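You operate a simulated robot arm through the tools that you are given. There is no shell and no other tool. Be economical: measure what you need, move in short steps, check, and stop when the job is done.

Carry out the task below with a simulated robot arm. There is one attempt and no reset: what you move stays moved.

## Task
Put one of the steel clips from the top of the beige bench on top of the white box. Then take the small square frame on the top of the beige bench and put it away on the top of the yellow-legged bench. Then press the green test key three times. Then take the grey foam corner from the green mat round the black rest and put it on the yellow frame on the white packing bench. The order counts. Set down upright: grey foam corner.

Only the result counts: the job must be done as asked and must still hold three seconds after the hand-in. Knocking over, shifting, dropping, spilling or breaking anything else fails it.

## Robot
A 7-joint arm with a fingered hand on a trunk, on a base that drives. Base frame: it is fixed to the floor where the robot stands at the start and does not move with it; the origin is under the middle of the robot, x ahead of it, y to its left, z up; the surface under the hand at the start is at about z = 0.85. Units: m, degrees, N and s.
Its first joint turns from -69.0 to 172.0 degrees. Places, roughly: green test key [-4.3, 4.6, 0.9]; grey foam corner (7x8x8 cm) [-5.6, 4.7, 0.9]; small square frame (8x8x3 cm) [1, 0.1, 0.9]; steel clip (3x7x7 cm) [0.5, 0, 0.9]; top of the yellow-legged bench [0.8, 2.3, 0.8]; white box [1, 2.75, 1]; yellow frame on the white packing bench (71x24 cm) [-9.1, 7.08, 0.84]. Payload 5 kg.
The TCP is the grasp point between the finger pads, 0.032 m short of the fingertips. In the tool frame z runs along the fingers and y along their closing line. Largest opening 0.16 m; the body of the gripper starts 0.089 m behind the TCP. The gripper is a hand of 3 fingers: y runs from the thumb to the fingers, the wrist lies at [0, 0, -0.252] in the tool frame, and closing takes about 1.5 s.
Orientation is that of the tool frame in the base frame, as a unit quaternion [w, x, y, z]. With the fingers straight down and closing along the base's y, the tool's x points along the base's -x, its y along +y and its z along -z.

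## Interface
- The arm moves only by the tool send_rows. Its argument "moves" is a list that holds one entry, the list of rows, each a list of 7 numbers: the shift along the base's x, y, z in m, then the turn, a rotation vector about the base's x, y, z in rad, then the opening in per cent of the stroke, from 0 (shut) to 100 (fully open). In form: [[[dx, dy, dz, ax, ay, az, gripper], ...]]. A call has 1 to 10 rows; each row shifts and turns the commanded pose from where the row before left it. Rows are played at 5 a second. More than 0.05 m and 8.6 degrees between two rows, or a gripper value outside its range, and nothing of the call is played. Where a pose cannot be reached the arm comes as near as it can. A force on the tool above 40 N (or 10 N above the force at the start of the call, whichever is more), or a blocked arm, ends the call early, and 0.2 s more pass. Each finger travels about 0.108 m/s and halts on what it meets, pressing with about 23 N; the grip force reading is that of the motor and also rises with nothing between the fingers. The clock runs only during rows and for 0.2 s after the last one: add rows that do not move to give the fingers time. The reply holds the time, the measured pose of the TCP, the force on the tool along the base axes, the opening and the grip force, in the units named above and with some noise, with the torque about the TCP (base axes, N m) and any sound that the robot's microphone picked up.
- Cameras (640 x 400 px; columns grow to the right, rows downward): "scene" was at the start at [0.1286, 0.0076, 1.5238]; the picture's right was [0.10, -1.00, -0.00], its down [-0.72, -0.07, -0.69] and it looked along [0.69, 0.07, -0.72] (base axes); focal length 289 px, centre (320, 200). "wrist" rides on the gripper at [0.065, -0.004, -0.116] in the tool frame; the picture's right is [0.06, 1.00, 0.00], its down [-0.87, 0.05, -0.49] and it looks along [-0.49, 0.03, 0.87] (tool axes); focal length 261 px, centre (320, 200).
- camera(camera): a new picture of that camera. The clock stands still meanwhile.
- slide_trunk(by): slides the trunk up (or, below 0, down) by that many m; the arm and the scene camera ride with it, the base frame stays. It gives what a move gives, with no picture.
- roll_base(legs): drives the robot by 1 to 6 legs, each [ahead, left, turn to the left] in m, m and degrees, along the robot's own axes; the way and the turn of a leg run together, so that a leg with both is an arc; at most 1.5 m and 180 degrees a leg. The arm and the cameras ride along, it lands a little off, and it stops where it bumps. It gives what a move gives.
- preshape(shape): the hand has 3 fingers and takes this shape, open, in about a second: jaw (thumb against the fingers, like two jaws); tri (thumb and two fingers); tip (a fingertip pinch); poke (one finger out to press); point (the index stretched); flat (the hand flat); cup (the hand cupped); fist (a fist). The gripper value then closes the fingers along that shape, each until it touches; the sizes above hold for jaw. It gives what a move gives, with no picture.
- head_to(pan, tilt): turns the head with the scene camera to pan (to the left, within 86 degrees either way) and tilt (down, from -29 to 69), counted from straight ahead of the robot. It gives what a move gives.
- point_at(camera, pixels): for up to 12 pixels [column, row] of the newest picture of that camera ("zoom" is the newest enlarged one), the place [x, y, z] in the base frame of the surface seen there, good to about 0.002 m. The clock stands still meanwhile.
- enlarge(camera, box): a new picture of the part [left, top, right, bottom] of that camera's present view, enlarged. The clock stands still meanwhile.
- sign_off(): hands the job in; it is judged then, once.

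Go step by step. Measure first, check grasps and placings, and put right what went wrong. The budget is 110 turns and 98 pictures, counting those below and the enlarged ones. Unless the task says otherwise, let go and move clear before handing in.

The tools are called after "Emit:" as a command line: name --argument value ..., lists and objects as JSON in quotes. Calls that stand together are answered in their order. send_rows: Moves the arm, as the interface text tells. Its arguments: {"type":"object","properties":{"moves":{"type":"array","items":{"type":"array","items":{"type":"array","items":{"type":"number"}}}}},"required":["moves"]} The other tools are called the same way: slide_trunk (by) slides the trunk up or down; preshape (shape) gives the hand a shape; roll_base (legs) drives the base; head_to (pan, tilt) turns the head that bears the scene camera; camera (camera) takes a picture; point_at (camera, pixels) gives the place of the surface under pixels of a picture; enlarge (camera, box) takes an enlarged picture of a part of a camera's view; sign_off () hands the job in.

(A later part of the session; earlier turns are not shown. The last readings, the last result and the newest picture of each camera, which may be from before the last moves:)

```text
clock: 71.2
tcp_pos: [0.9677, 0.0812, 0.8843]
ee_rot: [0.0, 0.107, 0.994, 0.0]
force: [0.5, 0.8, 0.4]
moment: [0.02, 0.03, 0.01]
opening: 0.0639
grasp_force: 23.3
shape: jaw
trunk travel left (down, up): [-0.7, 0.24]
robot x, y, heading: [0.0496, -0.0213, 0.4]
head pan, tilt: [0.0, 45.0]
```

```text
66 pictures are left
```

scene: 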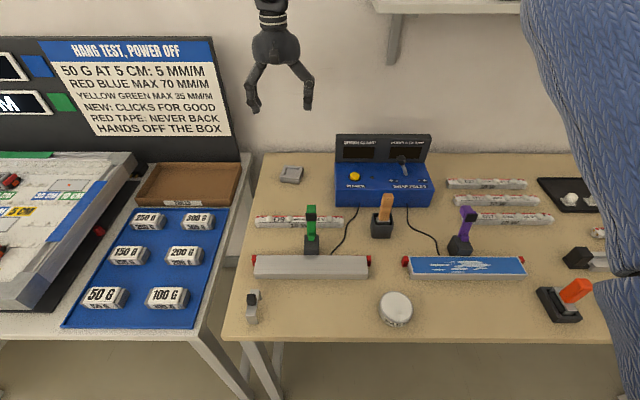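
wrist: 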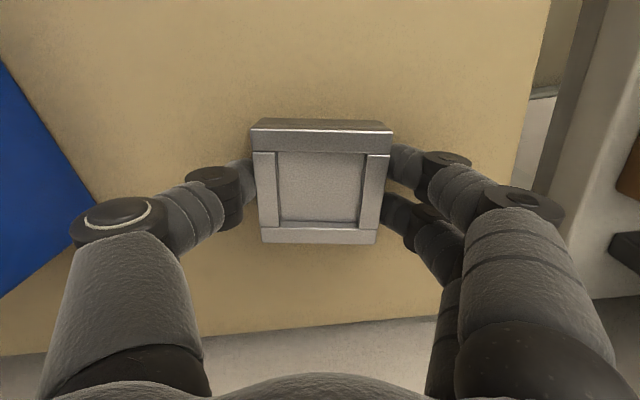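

The frame is gripped. I lift and retract to a driving pose.

Emit:
send_rows --moves '[[[0, 0, 0.02, 0, 0, 0, 30], [0, 0, 0.045, 0, 0, 0, 30], [0, 0, 0.045, 0, 0, 0, 30], [0, 0, 0.045, 0, 0, 0, 30], [0, 0, 0.045, 0, 0, 0, 30], [0, 0, 0.045, 0, 0, 0, 30], [0, 0, 0.045, 0, 0, 0, 30], [-0.04, 0, 0, 0, 0, 0, 30], [-0.045, 0, 0, 0, 0, 0, 30], [-0.045, 0, 0, 0, 0, 0, 30]]]'

Emit:
send_rows --moves '[[[-0.045, 0, 0, 0, 0, 0, 30], [-0.045, 0, 0, 0, 0, 0, 30], [-0.045, 0, 0, 0, 0, 0, 30], [-0.045, 0, 0, 0, 0, 0, 30], [-0.045, 0, 0, 0, 0, 0, 30], [-0.045, 0, 0, 0, 0, 0, 30], [-0.045, 0, 0, 0, 0, 0, 30], [0, 0, 0, 0, 0, 0, 30]]]'

Emit:
camera --camera "wrist"

```text
clock: 73.4
tcp_pos: [0.8368, 0.0828, 1.1778]
ee_rot: [0.0, 0.107, 0.994, 0.0]
force: [0.7, -0.6, -2.0]
moment: [0.04, 0.0, 0.04]
opening: 0.0639
grasp_force: 22.8
shape: jaw
trunk travel left (down, up): [-0.7, 0.24]
robot x, y, heading: [0.0504, -0.0243, 0.1]
head pan, tilt: [0.0, 45.0]
```

```text
clock: 75.2
tcp_pos: [0.5228, 0.0819, 1.1739]
ee_rot: [-0.001, 0.107, 0.994, 0.0]
force: [0.2, 0.2, -1.5]
moment: [0.01, 0.03, -0.01]
opening: 0.0635
grasp_force: 23.3
shape: jaw
trunk travel left (down, up): [-0.7, 0.24]
robot x, y, heading: [0.0502, -0.0224, 0.4]
head pan, tilt: [0.0, 45.0]
```

```text
65 pictures are left
```

wrist: 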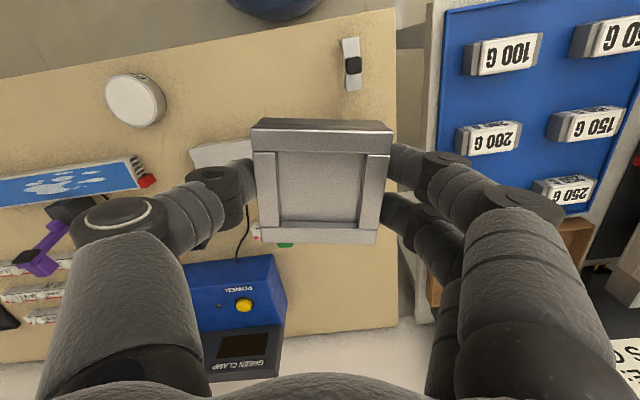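

The frame is held. I drive back to the yellow-legged bench; the free spot is the front strip at about (0.48, 2.40), ahead of the granite plate.

Emit:
roll_base --legs '[[-0.28, 0, 0], [0, 1.2, 0], [0, 1.15, 0]]'

Emit:
roll_base --legs '[[0.23, 0, 0]]'

Emit:
camera --camera "scene"

Emit:
camera --camera "wrist"

```text
clock: 88.3
tcp_pos: [0.2591, 2.4159, 1.1741]
ee_rot: [0.0, 0.122, 0.993, 0.0]
force: [0.1, -0.1, -1.8]
moment: [-0.01, 0.01, 0.0]
opening: 0.0636
grasp_force: 23.1
shape: jaw
trunk travel left (down, up): [-0.7, 0.24]
robot x, y, heading: [-0.2176, 2.328, -1.4]
head pan, tilt: [0.0, 45.0]
```

```text
clock: 90.0
tcp_pos: [0.4938, 2.4139, 1.1734]
ee_rot: [-0.001, 0.119, 0.993, 0.0]
force: [0.7, -0.5, -2.1]
moment: [0.01, 0.07, 0.03]
opening: 0.0636
grasp_force: 22.9
shape: jaw
trunk travel left (down, up): [-0.7, 0.24]
robot x, y, heading: [0.016, 2.32, -1.2]
head pan, tilt: [0.0, 45.0]
```

```text
64 pictures are left
```

scene: 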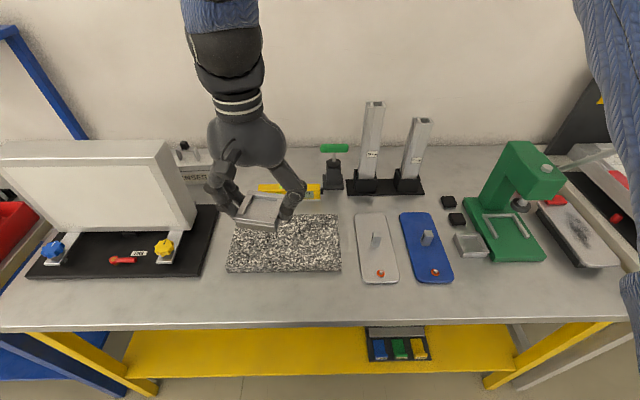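

```text
63 pictures are left
```

wrist: 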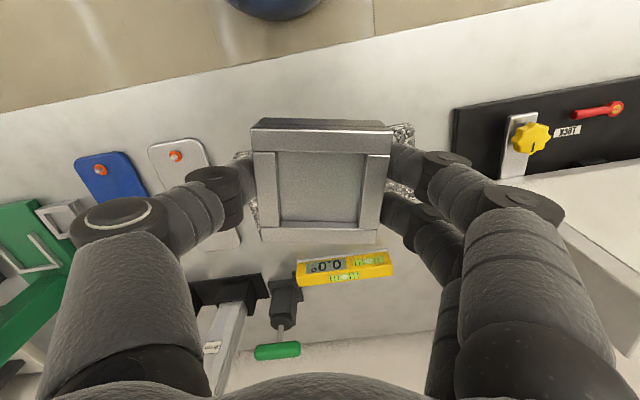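

Emit:
point_at --camera "scene" --pixels '[[285, 322], [285, 274], [235, 325], [240, 276], [330, 274], [330, 318], [285, 270]]'

Emit:
send_rows --moves '[[[-0.005, -0.01, -0.04, 0, 0, 0.08, 30], [-0.005, -0.01, -0.045, 0, 0, 0.08, 30], [-0.005, 0, -0.045, 0, 0, 0.07, 30], [0, 0, -0.045, 0, 0, 0, 30], [0, 0, -0.045, 0, 0, 0, 30], [0, 0, 0, 0, 0, 0, 30]]]'

Emit:
camera --camera "scene"

```text
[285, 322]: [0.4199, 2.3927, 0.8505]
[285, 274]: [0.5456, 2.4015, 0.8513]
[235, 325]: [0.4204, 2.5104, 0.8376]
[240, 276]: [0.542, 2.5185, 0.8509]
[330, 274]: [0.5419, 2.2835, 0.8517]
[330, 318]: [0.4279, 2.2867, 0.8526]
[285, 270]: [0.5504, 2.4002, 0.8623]
```

```text
clock: 91.4
tcp_pos: [0.4807, 2.3939, 0.9555]
ee_rot: [0.0, 0.004, 1.0, 0.0]
force: [-0.6, -0.1, -2.4]
moment: [0.01, -0.04, 0.0]
opening: 0.0638
grasp_force: 23.1
shape: jaw
trunk travel left (down, up): [-0.7, 0.24]
robot x, y, heading: [0.0146, 2.3187, -1.0]
head pan, tilt: [0.0, 45.0]
```

```text
62 pictures are left
```

scene: 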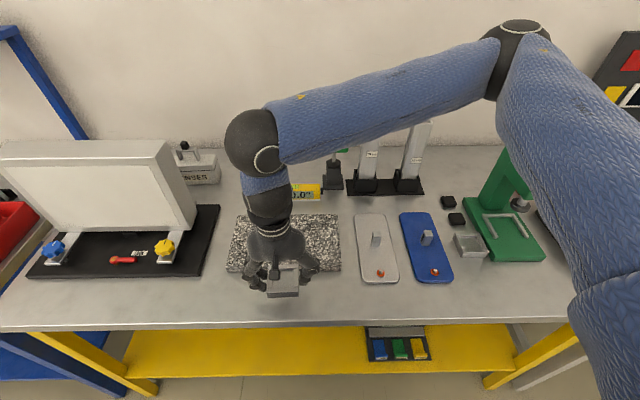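

Good alignment with the strip (x 0.42–0.545). I lower to the surface.

Emit:
send_rows --moves '[[[0.003, 0, -0.04, 0, 0, 0, 30], [0, 0, -0.022, 0, 0, 0, 30], [0, 0, -0.005, 0, 0, 0, 30], [0, 0, -0.002, 0, 0, 0, 30], [0, 0, -0.002, 0, 0, 0, 30], [0, 0, 0, 0, 0, 0, 30]]]'

Emit:
camera --camera "wrist"

```text
clock: 92.8
tcp_pos: [0.4818, 2.3931, 0.8846]
ee_rot: [0.001, 0.005, 1.0, 0.0]
force: [2.6, -1.3, 11.1]
moment: [-0.09, -0.05, 0.02]
opening: 0.064
grasp_force: 23.0
shape: jaw
trunk travel left (down, up): [-0.7, 0.24]
robot x, y, heading: [0.0119, 2.3192, -1.1]
head pan, tilt: [0.0, 45.0]
```

```text
61 pictures are left
```

wrist: 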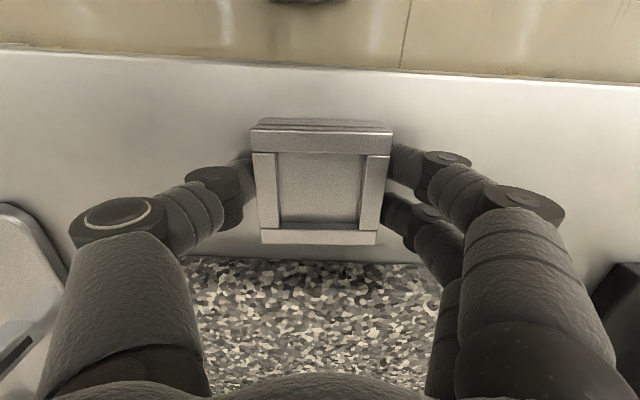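

It's seated (11 N). I release, rise, and check.

Emit:
send_rows --moves '[[[0, 0, 0.001, 0, 0, 0, 42], [0, 0, 0, 0, 0, 0, 50], [0, 0, 0, 0, 0, 0, 62], [0, 0, 0, 0, 0, 0, 62], [0, 0, 0.03, 0, 0, 0, 62], [0, 0, 0.045, 0, 0, 0, 62], [0, 0, 0.045, 0, 0, 0, 62], [0, 0, 0.045, 0, 0, 0, 62], [0, 0, 0.045, 0, 0, 0, 62], [0, 0, 0.045, 0, 0, 0, 62]]]'

Emit:
camera --camera "scene"

```text
clock: 95.0
tcp_pos: [0.4782, 2.3918, 1.1418]
ee_rot: [0.0, 0.004, 1.0, 0.0]
force: [-1.0, -0.1, 0.1]
moment: [-0.01, -0.07, -0.03]
opening: 0.0989
grasp_force: 0.2
shape: jaw
trunk travel left (down, up): [-0.7, 0.24]
robot x, y, heading: [0.0125, 2.3176, -1.0]
head pan, tilt: [0.0, 45.0]
```

```text
60 pictures are left
```

scene: 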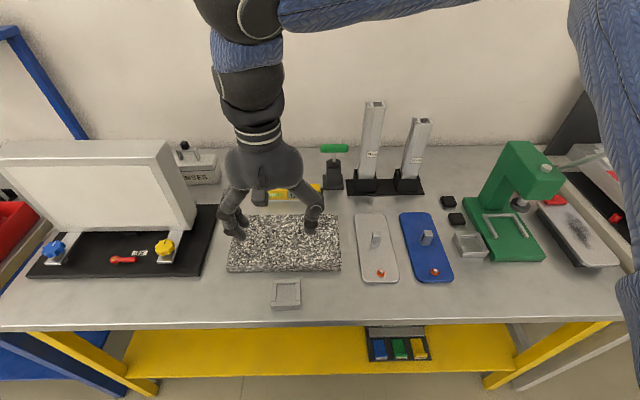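

The frame sits upright in the strip and the clip is still on the box at (183,150). Next I back off, turn left, and look toward the test key at (−4.3, 4.6).

Emit:
roll_base --legs '[[-0.5, 0, 0], [0, 0, 90]]'

Emit:
head_to --pan 50 --tilt 20

Emit:
camera --camera "scene"

Emit:
head_to --pan 0 --tilt 20

Emit:
camera --camera "scene"

```text
clock: 101.8
tcp_pos: [-0.5609, 2.7939, 1.1413]
ee_rot: [0.001, -0.707, 0.707, 0.0]
force: [1.1, -0.8, -0.4]
moment: [0.01, 0.01, -0.02]
opening: 0.0988
grasp_force: 0.1
shape: jaw
trunk travel left (down, up): [-0.7, 0.24]
robot x, y, heading: [-0.4845, 2.3329, 89.7]
head pan, tilt: [0.0, 45.0]
```

```text
clock: 103.0
tcp_pos: [-0.5592, 2.7943, 1.1402]
ee_rot: [-0.001, -0.707, 0.707, 0.0]
force: [-0.4, -0.5, 0.3]
moment: [-0.01, 0.02, -0.01]
opening: 0.0992
grasp_force: 0.1
shape: jaw
trunk travel left (down, up): [-0.7, 0.24]
robot x, y, heading: [-0.4841, 2.3316, 89.9]
head pan, tilt: [50.0, 20.0]
```

```text
59 pictures are left
```

scene: 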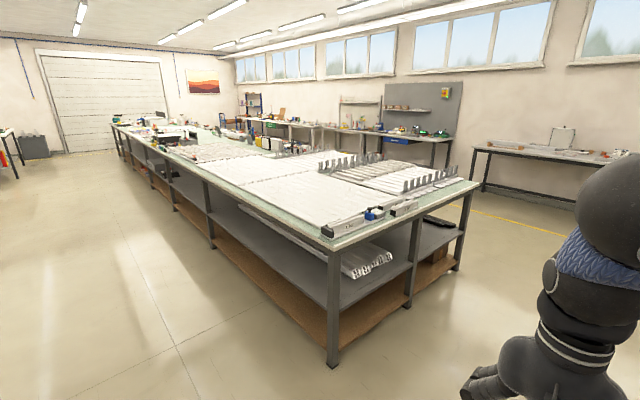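

```text
clock: 104.2
tcp_pos: [-0.5598, 2.7927, 1.1406]
ee_rot: [-0.001, -0.707, 0.707, 0.001]
force: [-0.3, 1.1, 0.3]
moment: [0.0, 0.0, 0.0]
opening: 0.0987
grasp_force: 0.0
shape: jaw
trunk travel left (down, up): [-0.7, 0.24]
robot x, y, heading: [-0.486, 2.3299, 89.8]
head pan, tilt: [0.0, 20.0]
```

```text
58 pictures are left
```

scene: 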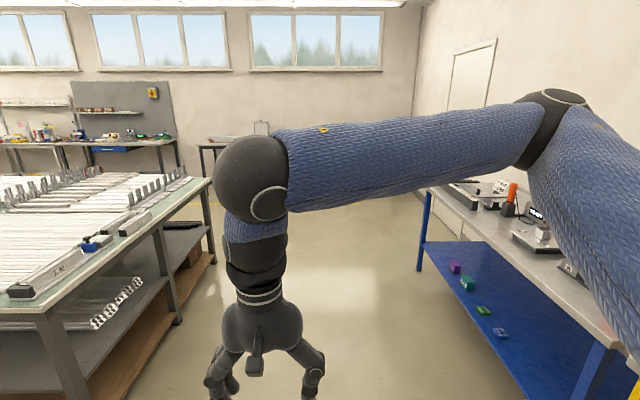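

Emit:
point_at --camera "scene" --pixels '[[40, 305], [205, 180], [185, 215], [130, 135], [60, 148], [140, 200]]'

Emit:
head_to --pan 65 --tilt 20

Emit:
enlarge --camera "scene" --box '[160, 80, 480, 280]'

Emit:
point_at --camera "zoom" --pixels '[[100, 90], [200, 120], [300, 150], [400, 180], [500, 180], [350, 250], [440, 270], [250, 100]]'

```text
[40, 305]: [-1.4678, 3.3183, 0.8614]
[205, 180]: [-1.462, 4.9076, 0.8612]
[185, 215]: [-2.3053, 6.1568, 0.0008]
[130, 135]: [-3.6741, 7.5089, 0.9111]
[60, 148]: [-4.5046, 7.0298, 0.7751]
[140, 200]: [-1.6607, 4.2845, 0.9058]
```

```text
clock: 105.5
tcp_pos: [-0.5601, 2.7942, 1.141]
ee_rot: [0.0, 0.707, -0.707, 0.0]
force: [-0.2, 0.5, -0.5]
moment: [0.0, 0.0, 0.0]
opening: 0.0986
grasp_force: 0.0
shape: jaw
trunk travel left (down, up): [-0.7, 0.24]
robot x, y, heading: [-0.4835, 2.3308, 89.4]
head pan, tilt: [65.0, 20.0]
```

```text
2.00 times, centred on (320, 180) of scene
```

zoom: 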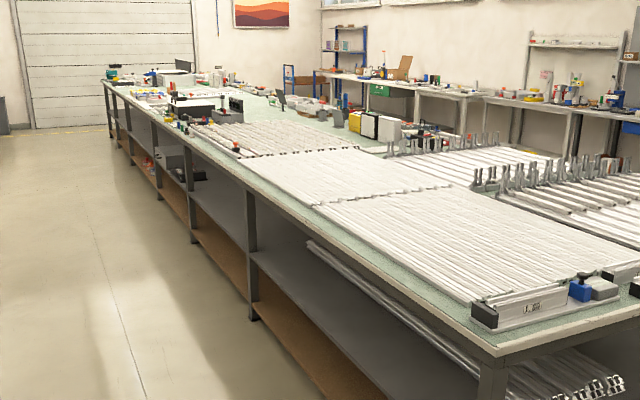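

```text
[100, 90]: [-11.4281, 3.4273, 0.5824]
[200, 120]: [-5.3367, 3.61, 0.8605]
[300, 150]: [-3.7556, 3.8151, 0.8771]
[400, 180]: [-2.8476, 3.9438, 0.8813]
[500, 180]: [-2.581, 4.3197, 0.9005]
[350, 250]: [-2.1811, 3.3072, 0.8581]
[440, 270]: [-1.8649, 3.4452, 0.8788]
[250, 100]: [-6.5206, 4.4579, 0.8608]
```

The island spans y 3.3–4.9 and x from −1.45 to about −10; the key and foam are near its far (y≈4.9) side. I drive around its near end and look down the far aisle.

Emit:
roll_base --legs '[[1.5, 0, 0], [1.5, 0, 0], [0.35, 0, 0], [0, 0, 90]]'

Emit:
head_to --pan 15 --tilt 20

Emit:
camera --camera "scene"

```text
clock: 125.9
tcp_pos: [-0.8534, 5.6474, 1.1414]
ee_rot: [0.0, 1.0, -0.003, 0.0]
force: [-0.2, -0.7, -1.0]
moment: [0.0, -0.01, 0.0]
opening: 0.0988
grasp_force: 0.0
shape: jaw
trunk travel left (down, up): [-0.7, 0.24]
robot x, y, heading: [-0.3935, 5.7208, 179.2]
head pan, tilt: [65.0, 20.0]
```

```text
clock: 127.1
tcp_pos: [-0.8536, 5.6465, 1.1399]
ee_rot: [0.0, 1.0, -0.003, 0.0]
force: [0.6, -0.9, -0.1]
moment: [-0.03, -0.01, 0.04]
opening: 0.0988
grasp_force: 0.0
shape: jaw
trunk travel left (down, up): [-0.7, 0.24]
robot x, y, heading: [-0.3876, 5.7205, 179.2]
head pan, tilt: [15.0, 20.0]
```

```text
56 pictures are left
```

scene: 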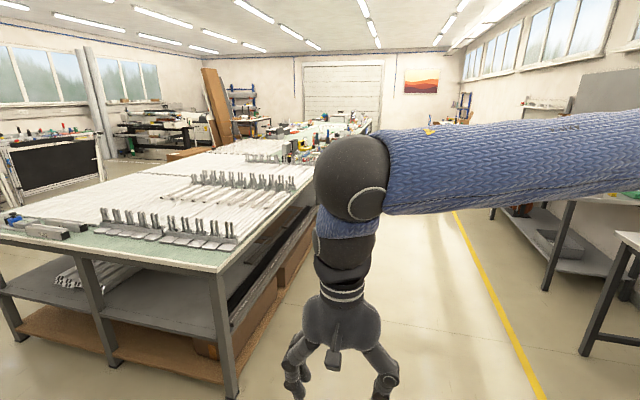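

The aisle is clear. I drive 3.6 m along it, then turn left to face the island.

Emit:
roll_base --legs '[[1.5, 0, 0], [1.5, 0, 0], [0.7, 0, 0], [0, 0, 90]]'

Emit:
head_to --pan 0 --tilt 35

Emit:
camera --camera "scene"

```text
clock: 148.8
tcp_pos: [-3.9842, 5.2826, 1.1408]
ee_rot: [0.001, 0.696, 0.718, -0.001]
force: [0.1, 0.1, -0.7]
moment: [0.03, -0.03, -0.01]
opening: 0.0989
grasp_force: 0.0
shape: jaw
trunk travel left (down, up): [-0.7, 0.24]
robot x, y, heading: [-4.0757, 5.7418, -88.7]
head pan, tilt: [15.0, 20.0]
```

```text
clock: 149.5
tcp_pos: [-3.9828, 5.2822, 1.1407]
ee_rot: [0.0, 0.697, 0.718, 0.0]
force: [0.2, 0.7, 0.2]
moment: [0.01, 0.02, 0.03]
opening: 0.0986
grasp_force: 0.1
shape: jaw
trunk travel left (down, up): [-0.7, 0.24]
robot x, y, heading: [-4.0727, 5.743, -88.9]
head pan, tilt: [0.0, 35.0]
```

```text
55 pictures are left
```

scene: 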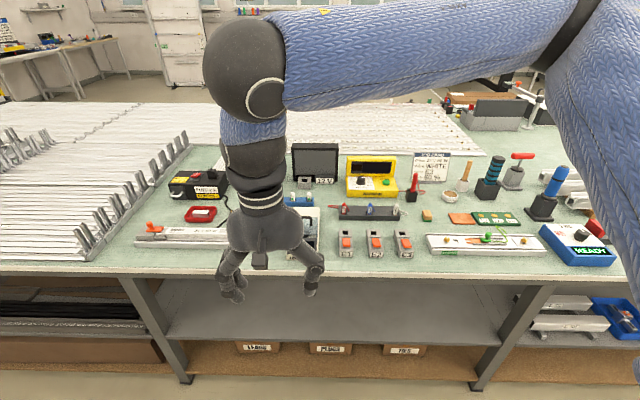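

Emit:
enlarge --camera "scene" --box '[280, 130, 520, 280]'

Emit:
point_at --camera "scene" --pixels '[[385, 182], [362, 180], [490, 237], [345, 240], [375, 240], [403, 240], [427, 215], [440, 240], [495, 215], [580, 237], [320, 270]]'

```text
2.67 times, centred on (400, 205) of scene
```

zoom: 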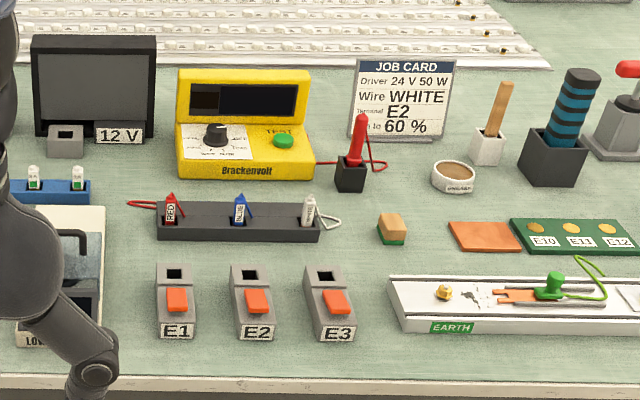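

```text
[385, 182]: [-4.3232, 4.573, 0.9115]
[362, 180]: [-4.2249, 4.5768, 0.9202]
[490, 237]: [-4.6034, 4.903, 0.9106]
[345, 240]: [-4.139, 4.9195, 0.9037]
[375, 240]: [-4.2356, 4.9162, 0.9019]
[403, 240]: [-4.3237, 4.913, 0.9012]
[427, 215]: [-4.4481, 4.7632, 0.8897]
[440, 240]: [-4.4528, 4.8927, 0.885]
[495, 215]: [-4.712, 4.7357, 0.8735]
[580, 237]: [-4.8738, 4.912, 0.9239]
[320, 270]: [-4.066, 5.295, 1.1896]
```

The TEST key is at about (−4.323, 4.573, 0.912) on the yellow Brackenvolt unit. I drive closer and take the poke shape.

Emit:
roll_base --legs '[[0.27, -0.22, -1.2]]'

Emit:
preshape --shape "poke"

Emit:
camera --camera "wrist"

Emit:
camera --camera "scene"

```text
clock: 151.8
tcp_pos: [-4.205, 5.004, 1.1403]
ee_rot: [0.0, 0.701, 0.714, 0.001]
force: [0.0, 0.0, -0.3]
moment: [0.03, -0.02, 0.02]
opening: 0.0988
grasp_force: 0.1
shape: jaw
trunk travel left (down, up): [-0.7, 0.24]
robot x, y, heading: [-4.2863, 5.4619, -89.7]
head pan, tilt: [0.0, 35.0]
```

```text
clock: 152.7
tcp_pos: [-4.2033, 5.0058, 1.1414]
ee_rot: [-0.001, 0.701, 0.713, -0.001]
force: [0.3, 0.0, -0.4]
moment: [0.02, -0.01, -0.02]
opening: 0.0
grasp_force: 0.0
shape: poke
trunk travel left (down, up): [-0.7, 0.24]
robot x, y, heading: [-4.2859, 5.4644, -89.6]
head pan, tilt: [0.0, 35.0]
```

```text
53 pictures are left
```

wrist: 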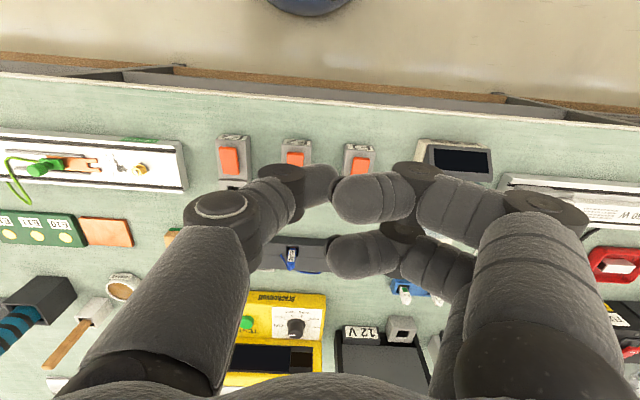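

```text
52 pictures are left
```

scene: 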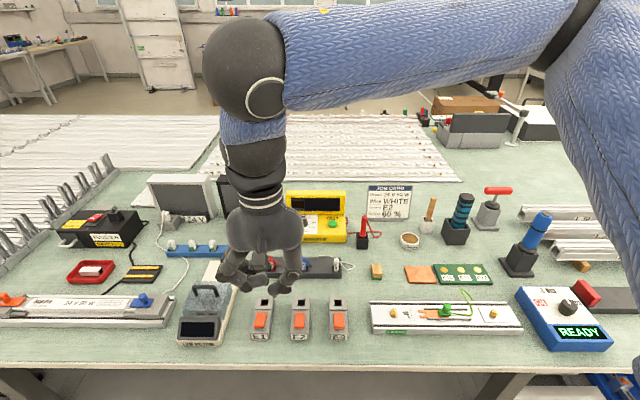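

The hand shape isn't clear yet; I let a second pass with idle rows and look again.

Emit:
send_rows --moves '[[[0, 0, 0, 0, 0, 0, 100], [0, 0, 0, 0, 0, 0, 100], [0, 0, 0, 0, 0, 0, 100], [0, 0, 0, 0, 0, 0, 100], [0, 0, 0, 0, 0, 0, 100]]]'

Emit:
camera --camera "wrist"

Emit:
enlarge --camera "scene" --box '[190, 180, 350, 300]'

```text
clock: 153.9
tcp_pos: [-4.2037, 5.0052, 1.1417]
ee_rot: [0.0, 0.701, 0.713, 0.0]
force: [0.9, 0.2, 0.3]
moment: [0.0, -0.06, 0.0]
opening: 0.0
grasp_force: 0.1
shape: poke
trunk travel left (down, up): [-0.7, 0.24]
robot x, y, heading: [-4.2871, 5.4644, -89.5]
head pan, tilt: [0.0, 35.0]
```

```text
51 pictures are left
```

wrist: 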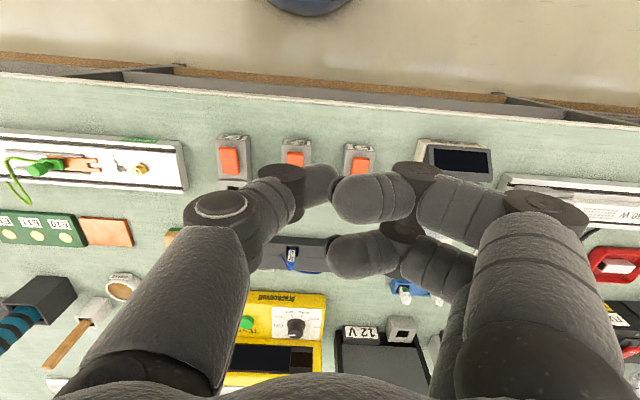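

```text
3.33 times, centred on (270, 240) of scene
```

zoom: 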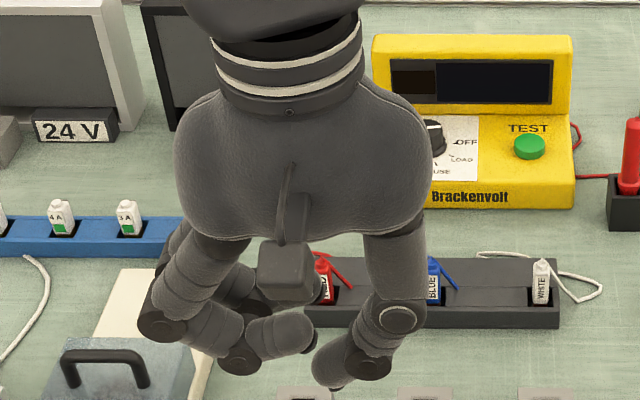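

Emit:
point_at --camera "wrist" --pixels '[[325, 185], [318, 172], [332, 180], [350, 195], [345, 260], [375, 200], [312, 200]]'

Emit:
point_at --camera "zoom" --pixels '[[332, 385], [345, 370], [290, 335], [240, 365], [318, 375]]'

```text
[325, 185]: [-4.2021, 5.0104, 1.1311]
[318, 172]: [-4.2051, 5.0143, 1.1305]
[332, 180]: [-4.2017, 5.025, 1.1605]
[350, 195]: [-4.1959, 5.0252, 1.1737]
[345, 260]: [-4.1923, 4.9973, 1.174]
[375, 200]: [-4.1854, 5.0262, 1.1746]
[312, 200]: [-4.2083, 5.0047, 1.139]
```

```text
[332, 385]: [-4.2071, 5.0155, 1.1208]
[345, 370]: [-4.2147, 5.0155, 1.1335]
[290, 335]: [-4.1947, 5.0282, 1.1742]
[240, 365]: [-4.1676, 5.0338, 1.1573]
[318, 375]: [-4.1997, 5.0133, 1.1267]
```

The thumb points down near the TCP axis with its tip about 2 cm below the TCP, and the other fingers are curled higher. I check nearby heights.

Emit:
enlarge --camera "scene" --box '[270, 170, 430, 290]'

Emit:
point_at --camera "scene" --pixels '[[310, 276], [317, 192], [342, 193], [345, 207], [333, 223], [333, 226], [328, 224], [363, 218], [363, 240], [298, 260], [376, 188], [304, 225]]'

```text
3.33 times, centred on (350, 230) of scene
```

zoom: 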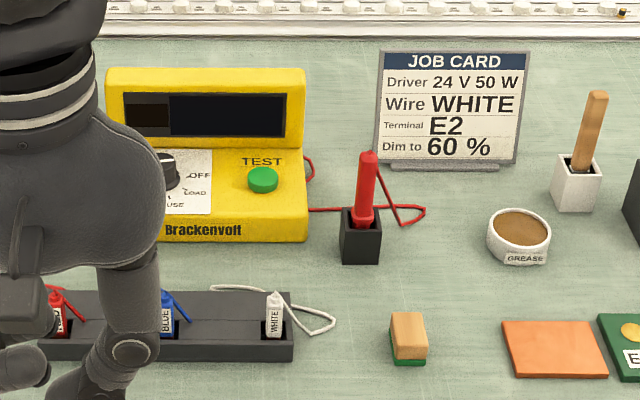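

```text
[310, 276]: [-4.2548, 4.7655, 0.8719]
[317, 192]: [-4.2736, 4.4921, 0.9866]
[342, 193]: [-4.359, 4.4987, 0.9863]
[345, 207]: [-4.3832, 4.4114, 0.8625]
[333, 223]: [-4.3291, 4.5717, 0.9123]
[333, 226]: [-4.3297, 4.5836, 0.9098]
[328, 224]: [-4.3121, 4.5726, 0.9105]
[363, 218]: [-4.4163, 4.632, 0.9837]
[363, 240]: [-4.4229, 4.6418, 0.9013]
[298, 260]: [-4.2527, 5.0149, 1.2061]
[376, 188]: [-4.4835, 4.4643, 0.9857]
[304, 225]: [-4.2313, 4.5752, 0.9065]
```

Key centre ≈ (−4.327, 4.574), top 0.912; the red probe and display leave enough room. I move over it at height.

Emit:
send_rows --moves '[[[-0.0123, -0.0431, 0, 0, 0, 0, 100], [-0.0123, -0.0431, 0, 0, 0, 0, 100], [-0.0123, -0.0431, 0, 0, 0, 0, 100], [-0.0123, -0.0431, 0, 0, 0, 0, 100], [-0.0123, -0.0431, 0, 0, 0, 0, 100], [-0.0123, -0.0431, 0, 0, 0, 0, 100], [-0.0123, -0.0431, 0, 0, 0, 0, 100], [-0.0123, -0.0431, 0, 0, 0, 0, 100], [-0.0123, -0.0431, 0, 0, 0, 0, 100], [-0.0123, -0.0431, 0, 0, 0, 0, 100]]]'

Emit:
send_rows --moves '[[[0, 0, -0.045, 0, 0, 0, 100], [0, 0, -0.045, 0, 0, 0, 100], [0, 0, -0.03, 0, 0, 0, 100], [0, 0, -0.02, 0, 0, 0, 100], [0, 0, 0, 0, 0, 0, 100]]]'

Emit:
camera --camera "wrist"

Emit:
enlarge --camera "scene" --box '[260, 140, 420, 260]'

```text
clock: 156.1
tcp_pos: [-4.3269, 4.5738, 1.1403]
ee_rot: [-0.001, 0.701, 0.713, 0.0]
force: [0.2, -0.5, -0.3]
moment: [0.03, 0.01, 0.02]
opening: 0.0
grasp_force: 0.1
shape: poke
trunk travel left (down, up): [-0.7, 0.24]
robot x, y, heading: [-4.2847, 5.4635, -89.6]
head pan, tilt: [0.0, 35.0]
```

```text
clock: 157.3
tcp_pos: [-4.3292, 4.5761, 0.9997]
ee_rot: [0.001, 0.701, 0.714, 0.0]
force: [0.4, 1.0, 0.9]
moment: [0.01, 0.02, 0.02]
opening: 0.0001
grasp_force: 0.0
shape: poke
trunk travel left (down, up): [-0.7, 0.24]
robot x, y, heading: [-4.2876, 5.4682, -89.5]
head pan, tilt: [0.0, 35.0]
```

```text
48 pictures are left
```

wrist: 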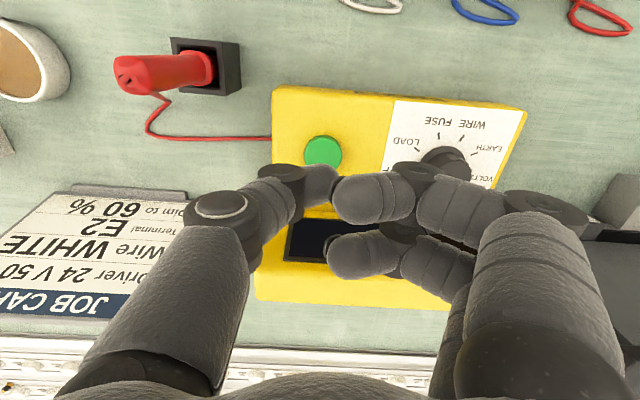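

```text
3.33 times, centred on (340, 200) of scene
```

zoom: 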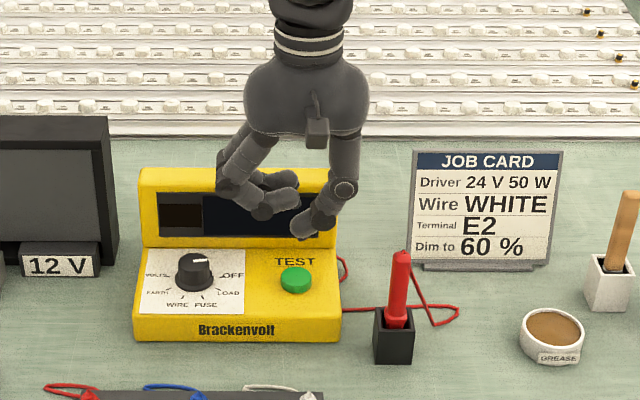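

Emit:
point_at --camera "wrist" --pixels '[[322, 150], [322, 138], [322, 165], [440, 155], [465, 165], [318, 175], [430, 170], [450, 210], [345, 265], [415, 230], [215, 75], [335, 245]]'

Emit:
point_at --camera "zoom" --pixels '[[296, 278], [303, 237], [195, 262], [260, 213], [228, 190], [318, 222], [400, 255], [265, 205]]'

```text
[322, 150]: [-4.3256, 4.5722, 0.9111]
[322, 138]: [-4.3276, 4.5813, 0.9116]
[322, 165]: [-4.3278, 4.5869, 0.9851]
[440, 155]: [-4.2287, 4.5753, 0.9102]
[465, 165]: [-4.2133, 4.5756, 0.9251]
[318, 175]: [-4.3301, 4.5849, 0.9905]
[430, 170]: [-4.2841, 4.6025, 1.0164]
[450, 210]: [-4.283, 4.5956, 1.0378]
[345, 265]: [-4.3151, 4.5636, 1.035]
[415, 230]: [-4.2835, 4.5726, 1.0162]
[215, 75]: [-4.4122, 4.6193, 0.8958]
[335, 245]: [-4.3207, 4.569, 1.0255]
```

```text
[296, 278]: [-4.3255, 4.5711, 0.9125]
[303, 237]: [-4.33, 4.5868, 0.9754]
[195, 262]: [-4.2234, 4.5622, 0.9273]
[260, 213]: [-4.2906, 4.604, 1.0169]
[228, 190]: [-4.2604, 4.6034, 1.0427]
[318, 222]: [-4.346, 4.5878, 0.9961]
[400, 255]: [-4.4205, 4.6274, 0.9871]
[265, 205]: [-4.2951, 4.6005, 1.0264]
```

The tip is at z≈0.975, just above and slightly in front of the key centre (−4.326, 4.573). I shift 3 mm and press slowly once.

Emit:
send_rows --moves '[[[0.003, -0.003, -0.03, 0, 0, 0, 100], [0, 0, -0.022, 0, 0, 0, 100], [0, 0, -0.004, 0, 0, 0, 100], [0, 0, -0.003, 0, 0, 0, 100], [0, 0, -0.003, 0, 0, 0, 100], [0, 0, 0, 0, 0, 0, 100]]]'

```text
clock: 158.7
tcp_pos: [-4.3231, 4.5719, 0.9393]
ee_rot: [-0.001, 0.701, 0.713, 0.0]
force: [-0.9, 0.1, 2.0]
moment: [0.01, -0.05, 0.0]
opening: 0.0
grasp_force: 0.0
shape: poke
trunk travel left (down, up): [-0.7, 0.24]
robot x, y, heading: [-4.2856, 5.4674, -89.9]
head pan, tilt: [0.0, 35.0]
heard: click
```

A click was heard: one press. I raise fully and view the display.

Emit:
send_rows --moves '[[[0, 0, 0.01, 0, 0, 0, 100], [0, 0, 0.015, 0, 0, 0, 100], [0, 0, 0, 0, 0, 0, 100]]]'

Emit:
enlarge --camera "scene" --box '[260, 140, 420, 260]'

```text
clock: 159.5
tcp_pos: [-4.3239, 4.5714, 0.963]
ee_rot: [-0.001, 0.701, 0.713, 0.0]
force: [-0.2, 0.5, 0.6]
moment: [0.01, -0.02, 0.0]
opening: 0.0
grasp_force: 0.1
shape: poke
trunk travel left (down, up): [-0.7, 0.24]
robot x, y, heading: [-4.2895, 5.4627, -89.6]
head pan, tilt: [0.0, 35.0]
```

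```text
3.33 times, centred on (340, 200) of scene
```

zoom: 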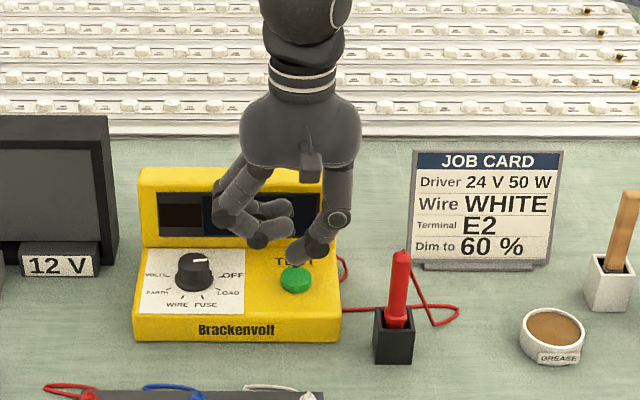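

Emit:
send_rows --moves '[[[0, 0, -0.015, 0, 0, 0, 100], [0, 0, -0.005, 0, 0, 0, 100], [0, 0, -0.003, 0, 0, 0, 100], [0, 0, -0.002, 0, 0, 0, 100], [0, 0, 0, 0, 0, 0, 100]]]'

Emit:
send_rows --moves '[[[0, 0, 0.01, 0, 0, 0, 100], [0, 0, 0.015, 0, 0, 0, 100], [0, 0, 0, 0, 0, 0, 100]]]'

```text
clock: 160.7
tcp_pos: [-4.3228, 4.5721, 0.9377]
ee_rot: [-0.001, 0.701, 0.714, 0.0]
force: [0.3, -0.5, 3.6]
moment: [-0.02, -0.01, 0.01]
opening: 0.0
grasp_force: 0.2
shape: poke
trunk travel left (down, up): [-0.7, 0.24]
robot x, y, heading: [-4.2843, 5.467, -89.5]
head pan, tilt: [0.0, 35.0]
heard: click
```

```text
clock: 161.5
tcp_pos: [-4.325, 4.5707, 0.9631]
ee_rot: [0.0, 0.701, 0.713, 0.001]
force: [-0.4, -1.3, 0.3]
moment: [-0.02, 0.01, 0.02]
opening: 0.0001
grasp_force: 0.1
shape: poke
trunk travel left (down, up): [-0.7, 0.24]
robot x, y, heading: [-4.2863, 5.4665, -89.5]
head pan, tilt: [0.0, 35.0]
```

Two clicks. Third press follows, then up and clear.

Emit:
send_rows --moves '[[[0, 0, -0.015, 0, 0, 0, 100], [0, 0, -0.005, 0, 0, 0, 100], [0, 0, -0.003, 0, 0, 0, 100], [0, 0, -0.002, 0, 0, 0, 100], [0, 0, 0, 0, 0, 0, 100]]]'

Emit:
send_rows --moves '[[[0, 0, 0.02, 0, 0, 0, 100], [0, 0, 0.045, 0, 0, 0, 100], [0, 0, 0.045, 0, 0, 0, 100], [0, 0, 0.045, 0, 0, 0, 100], [0, 0, 0.045, 0, 0, 0, 100]]]'

```text
clock: 162.7
tcp_pos: [-4.3245, 4.5721, 0.939]
ee_rot: [-0.001, 0.7, 0.714, 0.0]
force: [-0.3, -0.4, 3.1]
moment: [-0.02, 0.01, -0.01]
opening: 0.0
grasp_force: 0.0
shape: poke
trunk travel left (down, up): [-0.7, 0.24]
robot x, y, heading: [-4.2851, 5.4659, -89.8]
head pan, tilt: [0.0, 35.0]
heard: click
```

```text
clock: 163.9
tcp_pos: [-4.3265, 4.5739, 1.1393]
ee_rot: [-0.001, 0.701, 0.713, -0.001]
force: [-0.2, -0.1, 0.7]
moment: [0.02, 0.01, 0.0]
opening: 0.0
grasp_force: 0.1
shape: poke
trunk travel left (down, up): [-0.7, 0.24]
robot x, y, heading: [-4.2888, 5.4695, -89.9]
head pan, tilt: [0.0, 35.0]
```

Three clicks in all. I retract, take the jaw shape, and drive along to the green mat.

Emit:
send_rows --moves '[[[0.008, 0.045, 0, 0, 0, 0, 100], [0.008, 0.045, 0, 0, 0, 0, 100], [0.008, 0.045, 0, 0, 0, 0, 100], [0.008, 0.045, 0, 0, 0, 0, 100], [0.008, 0.045, 0, 0, 0, 0, 100], [0.008, 0.045, 0, 0, 0, 0, 100], [0.008, 0.045, 0, 0, 0, 0, 100], [0.008, 0.045, 0, 0, 0, 0, 100], [0.008, 0.045, 0, 0, 0, 0, 100], [0.0, 0.03, 0, 0, 0, 0, 100]]]'

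Emit:
preshape --shape "jaw"

Emit:
roll_base --legs '[[-0.25, 0, 0], [0, -1.2, 0]]'

Emit:
camera --camera "scene"

```text
clock: 166.1
tcp_pos: [-4.2536, 5.0083, 1.1387]
ee_rot: [0.001, 0.701, 0.713, 0.0]
force: [1.0, -0.7, -0.2]
moment: [0.01, 0.03, 0.0]
opening: 0.0003
grasp_force: 0.0
shape: poke
trunk travel left (down, up): [-0.7, 0.24]
robot x, y, heading: [-4.2882, 5.4681, -89.5]
head pan, tilt: [0.0, 35.0]
```

```text
clock: 167.0
tcp_pos: [-4.2534, 5.0059, 1.1391]
ee_rot: [0.0, 0.701, 0.713, -0.001]
force: [0.3, -0.9, -0.3]
moment: [0.02, 0.0, -0.04]
opening: 0.1597
grasp_force: 0.0
shape: jaw
trunk travel left (down, up): [-0.7, 0.24]
robot x, y, heading: [-4.2901, 5.4668, -89.7]
head pan, tilt: [0.0, 35.0]
```

```text
clock: 174.5
tcp_pos: [-5.454, 5.2447, 1.1391]
ee_rot: [0.0, 0.698, 0.717, 0.0]
force: [-0.3, 0.6, 0.3]
moment: [0.03, 0.0, 0.01]
opening: 0.1599
grasp_force: 0.1
shape: jaw
trunk travel left (down, up): [-0.7, 0.24]
robot x, y, heading: [-5.4912, 5.7046, -89.3]
head pan, tilt: [0.0, 35.0]
```

```text
45 pictures are left
```

scene: 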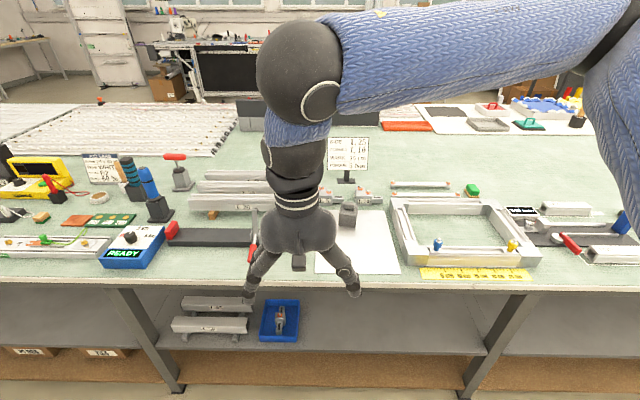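

Emit:
enlarge --camera "scene" --box '[170, 130, 410, 280]'

Emit:
point_at --camera "scene" --pixels '[[349, 213], [349, 222], [365, 200], [330, 197], [385, 225], [205, 190], [200, 240], [346, 178], [220, 175]]'

```text
2.67 times, centred on (290, 205) of scene
```

zoom: 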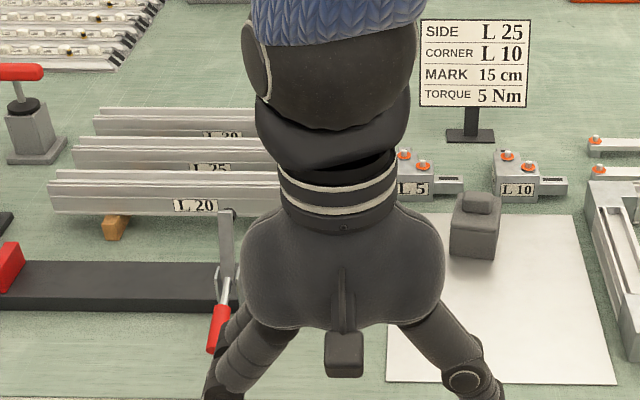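

```text
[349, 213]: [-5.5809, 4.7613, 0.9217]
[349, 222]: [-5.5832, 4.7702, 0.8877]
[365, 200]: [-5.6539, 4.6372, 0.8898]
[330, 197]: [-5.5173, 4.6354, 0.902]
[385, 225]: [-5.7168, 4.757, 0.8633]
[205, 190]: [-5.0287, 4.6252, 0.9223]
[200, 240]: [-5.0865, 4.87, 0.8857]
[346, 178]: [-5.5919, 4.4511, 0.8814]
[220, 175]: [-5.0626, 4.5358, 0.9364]
```

A dark grey stepped block sits at (349,215). To be sure nothing is hidden behind the hand, I shift the base right and look again.

Emit:
roll_base --legs '[[0, -0.4, -0.7]]'

Emit:
head_to --pan 12 --tilt 38

Emit:
camera --camera "scene"

Emit:
enlarge --camera "scene" --box '[100, 120, 340, 270]'

```text
clock: 177.1
tcp_pos: [-5.8617, 5.2363, 1.1393]
ee_rot: [0.0, 0.7, 0.715, 0.0]
force: [0.1, 0.6, -0.9]
moment: [-0.02, -0.03, 0.03]
opening: 0.1596
grasp_force: 0.1
shape: jaw
trunk travel left (down, up): [-0.7, 0.24]
robot x, y, heading: [-5.8984, 5.6957, -89.0]
head pan, tilt: [0.0, 35.0]
```

```text
clock: 177.8
tcp_pos: [-5.8605, 5.2378, 1.1396]
ee_rot: [0.0, 0.7, 0.714, 0.0]
force: [0.3, -0.7, 0.2]
moment: [0.04, 0.01, -0.02]
opening: 0.1599
grasp_force: 0.1
shape: jaw
trunk travel left (down, up): [-0.7, 0.24]
robot x, y, heading: [-5.8989, 5.6986, -89.2]
head pan, tilt: [12.0, 38.0]
```

```text
43 pictures are left
```

scene: 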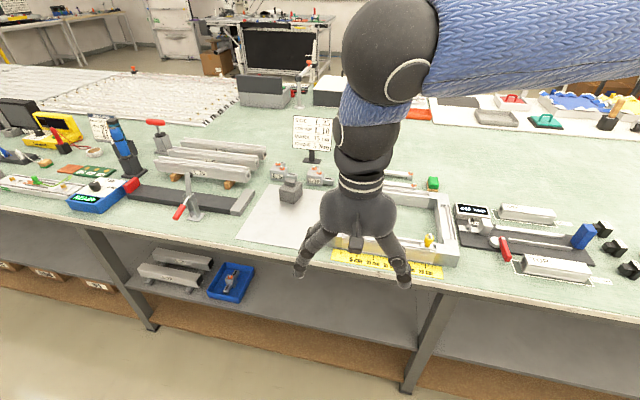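

```text
2.67 times, centred on (220, 195) of scene
```

zoom: 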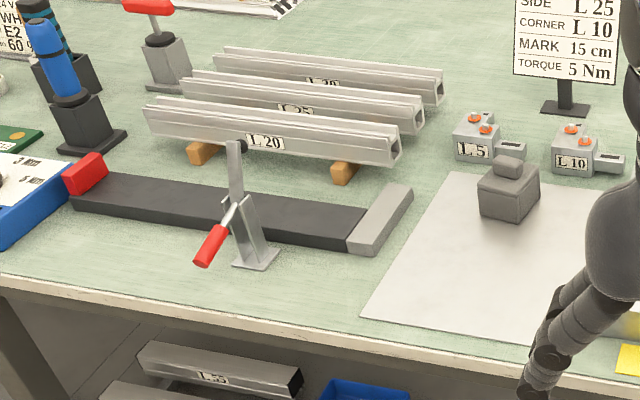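

The grey stepped block at (508,190 in zoom) on the sheet matches the given place (−5.6, 4.7) and is the only foam-like piece. I drive up to it.

Emit:
roll_base --legs '[[0.24, 0.28, -1.0]]'

Emit:
send_rows --moves '[[[0, -0.04, 0, 0, 0, 0, 100], [0, -0.04, 0, 0, 0, 0, 100], [0, 0, 0, 0, 0, 0, 100]]]'

Emit:
camera --camera "wrist"

Emit:
camera --camera "scene"

```text
clock: 180.1
tcp_pos: [-5.5917, 4.9967, 1.1388]
ee_rot: [-0.001, 0.704, 0.71, 0.001]
force: [0.3, -0.6, 0.5]
moment: [-0.02, 0.01, 0.01]
opening: 0.1598
grasp_force: 0.1
shape: jaw
trunk travel left (down, up): [-0.7, 0.24]
robot x, y, heading: [-5.6189, 5.4557, -90.2]
head pan, tilt: [12.0, 38.0]
```

```text
clock: 180.9
tcp_pos: [-5.5925, 4.9175, 1.1398]
ee_rot: [0.0, 0.705, 0.71, 0.0]
force: [-0.5, 0.0, 0.7]
moment: [-0.02, 0.0, 0.04]
opening: 0.16
grasp_force: 0.0
shape: jaw
trunk travel left (down, up): [-0.7, 0.24]
robot x, y, heading: [-5.6228, 5.4551, -90.1]
head pan, tilt: [12.0, 38.0]
```

```text
41 pictures are left
```

wrist: 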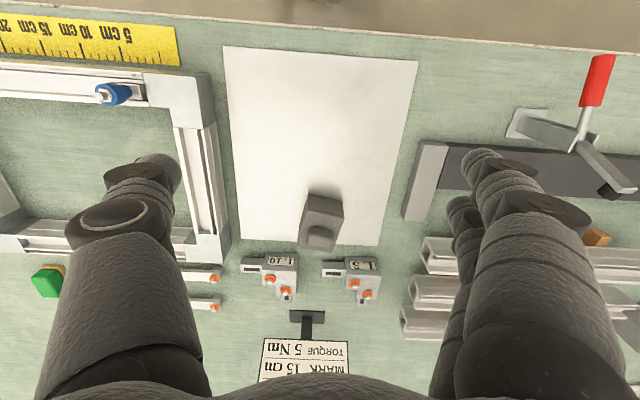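

```text
40 pictures are left
```

scene: 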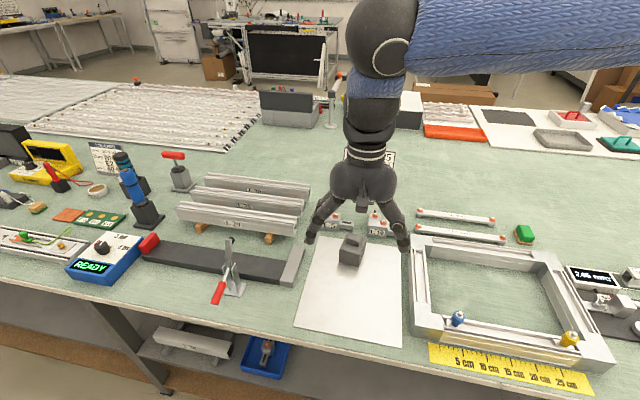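

Emit:
enlarge --camera "wrist" --box '[280, 170, 370, 260]'

Emit:
enlarge --camera "scene" --box '[320, 215, 390, 275]'

Emit:
point_at --camera "wrist" --pixels '[[312, 200], [342, 203], [303, 236], [335, 245], [320, 236], [310, 230], [332, 230], [330, 195], [318, 248], [200, 200], [255, 262], [440, 180]]'

Emit:
point_at --camera "zoom" --pixels '[[300, 130], [300, 200], [270, 160], [370, 170], [260, 240], [340, 250]]'

```text
4.44 times, centred on (325, 215) of wrist
```

zoom: 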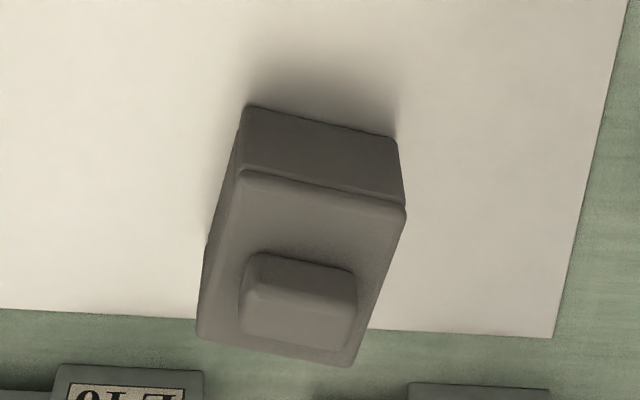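

```text
6.67 times, centred on (355, 245) of scene
```

zoom: 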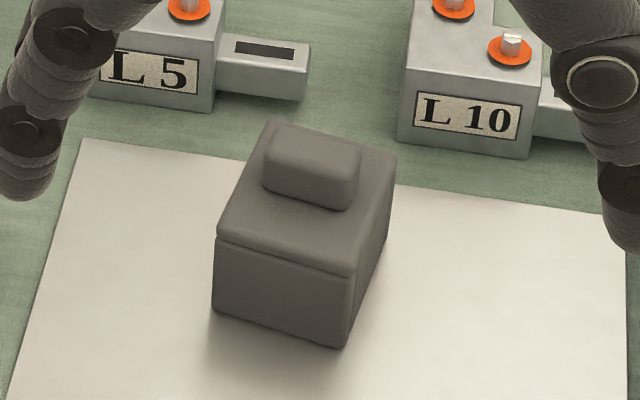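

```text
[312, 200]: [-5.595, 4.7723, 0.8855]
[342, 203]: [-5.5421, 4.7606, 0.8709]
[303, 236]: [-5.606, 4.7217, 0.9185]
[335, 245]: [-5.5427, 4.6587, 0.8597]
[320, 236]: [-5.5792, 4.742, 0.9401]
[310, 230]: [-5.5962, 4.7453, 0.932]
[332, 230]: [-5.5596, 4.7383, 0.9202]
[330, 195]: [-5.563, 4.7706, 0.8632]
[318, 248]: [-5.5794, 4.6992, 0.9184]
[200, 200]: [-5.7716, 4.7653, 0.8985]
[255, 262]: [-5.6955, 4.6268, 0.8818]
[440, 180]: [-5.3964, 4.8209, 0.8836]
```

```text
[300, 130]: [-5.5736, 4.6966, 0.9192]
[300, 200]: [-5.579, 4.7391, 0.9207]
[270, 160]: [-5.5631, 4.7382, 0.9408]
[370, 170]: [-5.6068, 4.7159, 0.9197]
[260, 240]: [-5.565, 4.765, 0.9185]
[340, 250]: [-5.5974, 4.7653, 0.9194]
```

Emit:
point_at --camera "wrist" --pixels '[[309.3, 211.8], [341.5, 217.8], [300.5, 243], [330.8, 249], [325, 214], [336, 233], [304.5, 228]]'

```text
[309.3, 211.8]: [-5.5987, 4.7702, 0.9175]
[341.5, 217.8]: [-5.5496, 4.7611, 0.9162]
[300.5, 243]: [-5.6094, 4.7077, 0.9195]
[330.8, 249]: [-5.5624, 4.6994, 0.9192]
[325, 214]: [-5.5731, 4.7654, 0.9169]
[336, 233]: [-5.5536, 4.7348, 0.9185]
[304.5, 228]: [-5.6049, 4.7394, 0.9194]
```

The foam block is centred at (−5.580, 4.7345), body top 0.92, knob 0.942, and turned about −10°. I align, lower, and pause above it.

Emit:
send_rows --moves '[[[0.003, -0.045, 0, 0, 0, -0.095, 65], [0.003, -0.045, 0, 0, 0, -0.095, 65], [0.003, -0.045, 0, 0, 0, 0, 65], [0.003, -0.045, 0, 0, 0, 0, 65], [0, -0.003, -0.045, 0, 0, 0, 65], [0, 0, -0.045, 0, 0, 0, 65], [0, 0, -0.045, 0, 0, 0, 65], [0, 0, -0.015, 0, 0, 0, 65], [0, 0, 0, 0, 0, 0, 65]]]'

Emit:
camera --camera "wrist"

```text
clock: 182.9
tcp_pos: [-5.5787, 4.735, 0.9891]
ee_rot: [0.0, 0.769, 0.639, 0.0]
force: [-0.4, 0.2, 0.0]
moment: [0.01, -0.02, -0.04]
opening: 0.1045
grasp_force: 0.0
shape: jaw
trunk travel left (down, up): [-0.7, 0.24]
robot x, y, heading: [-5.6211, 5.4571, -90.4]
head pan, tilt: [12.0, 38.0]
```

```text
37 pictures are left
```

wrist: 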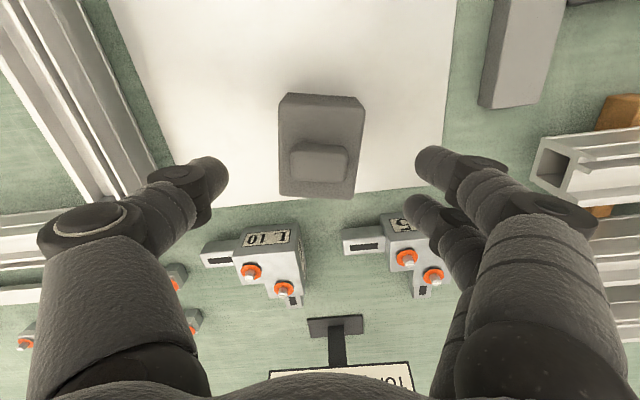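

Emit:
point_at --camera "wrist" --pixels '[[410, 205], [415, 160], [390, 222], [345, 240], [215, 175], [240, 240], [362, 105], [354, 192], [280, 190], [400, 225], [320, 162]]'

```text
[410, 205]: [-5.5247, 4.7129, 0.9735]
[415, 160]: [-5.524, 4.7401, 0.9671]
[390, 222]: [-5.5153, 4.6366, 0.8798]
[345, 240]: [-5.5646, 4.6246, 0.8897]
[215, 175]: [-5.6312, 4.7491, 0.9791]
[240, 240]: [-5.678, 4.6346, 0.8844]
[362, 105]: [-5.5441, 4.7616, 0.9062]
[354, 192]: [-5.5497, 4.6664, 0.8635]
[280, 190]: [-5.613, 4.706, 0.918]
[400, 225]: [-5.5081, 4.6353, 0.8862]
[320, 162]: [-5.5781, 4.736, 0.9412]
```

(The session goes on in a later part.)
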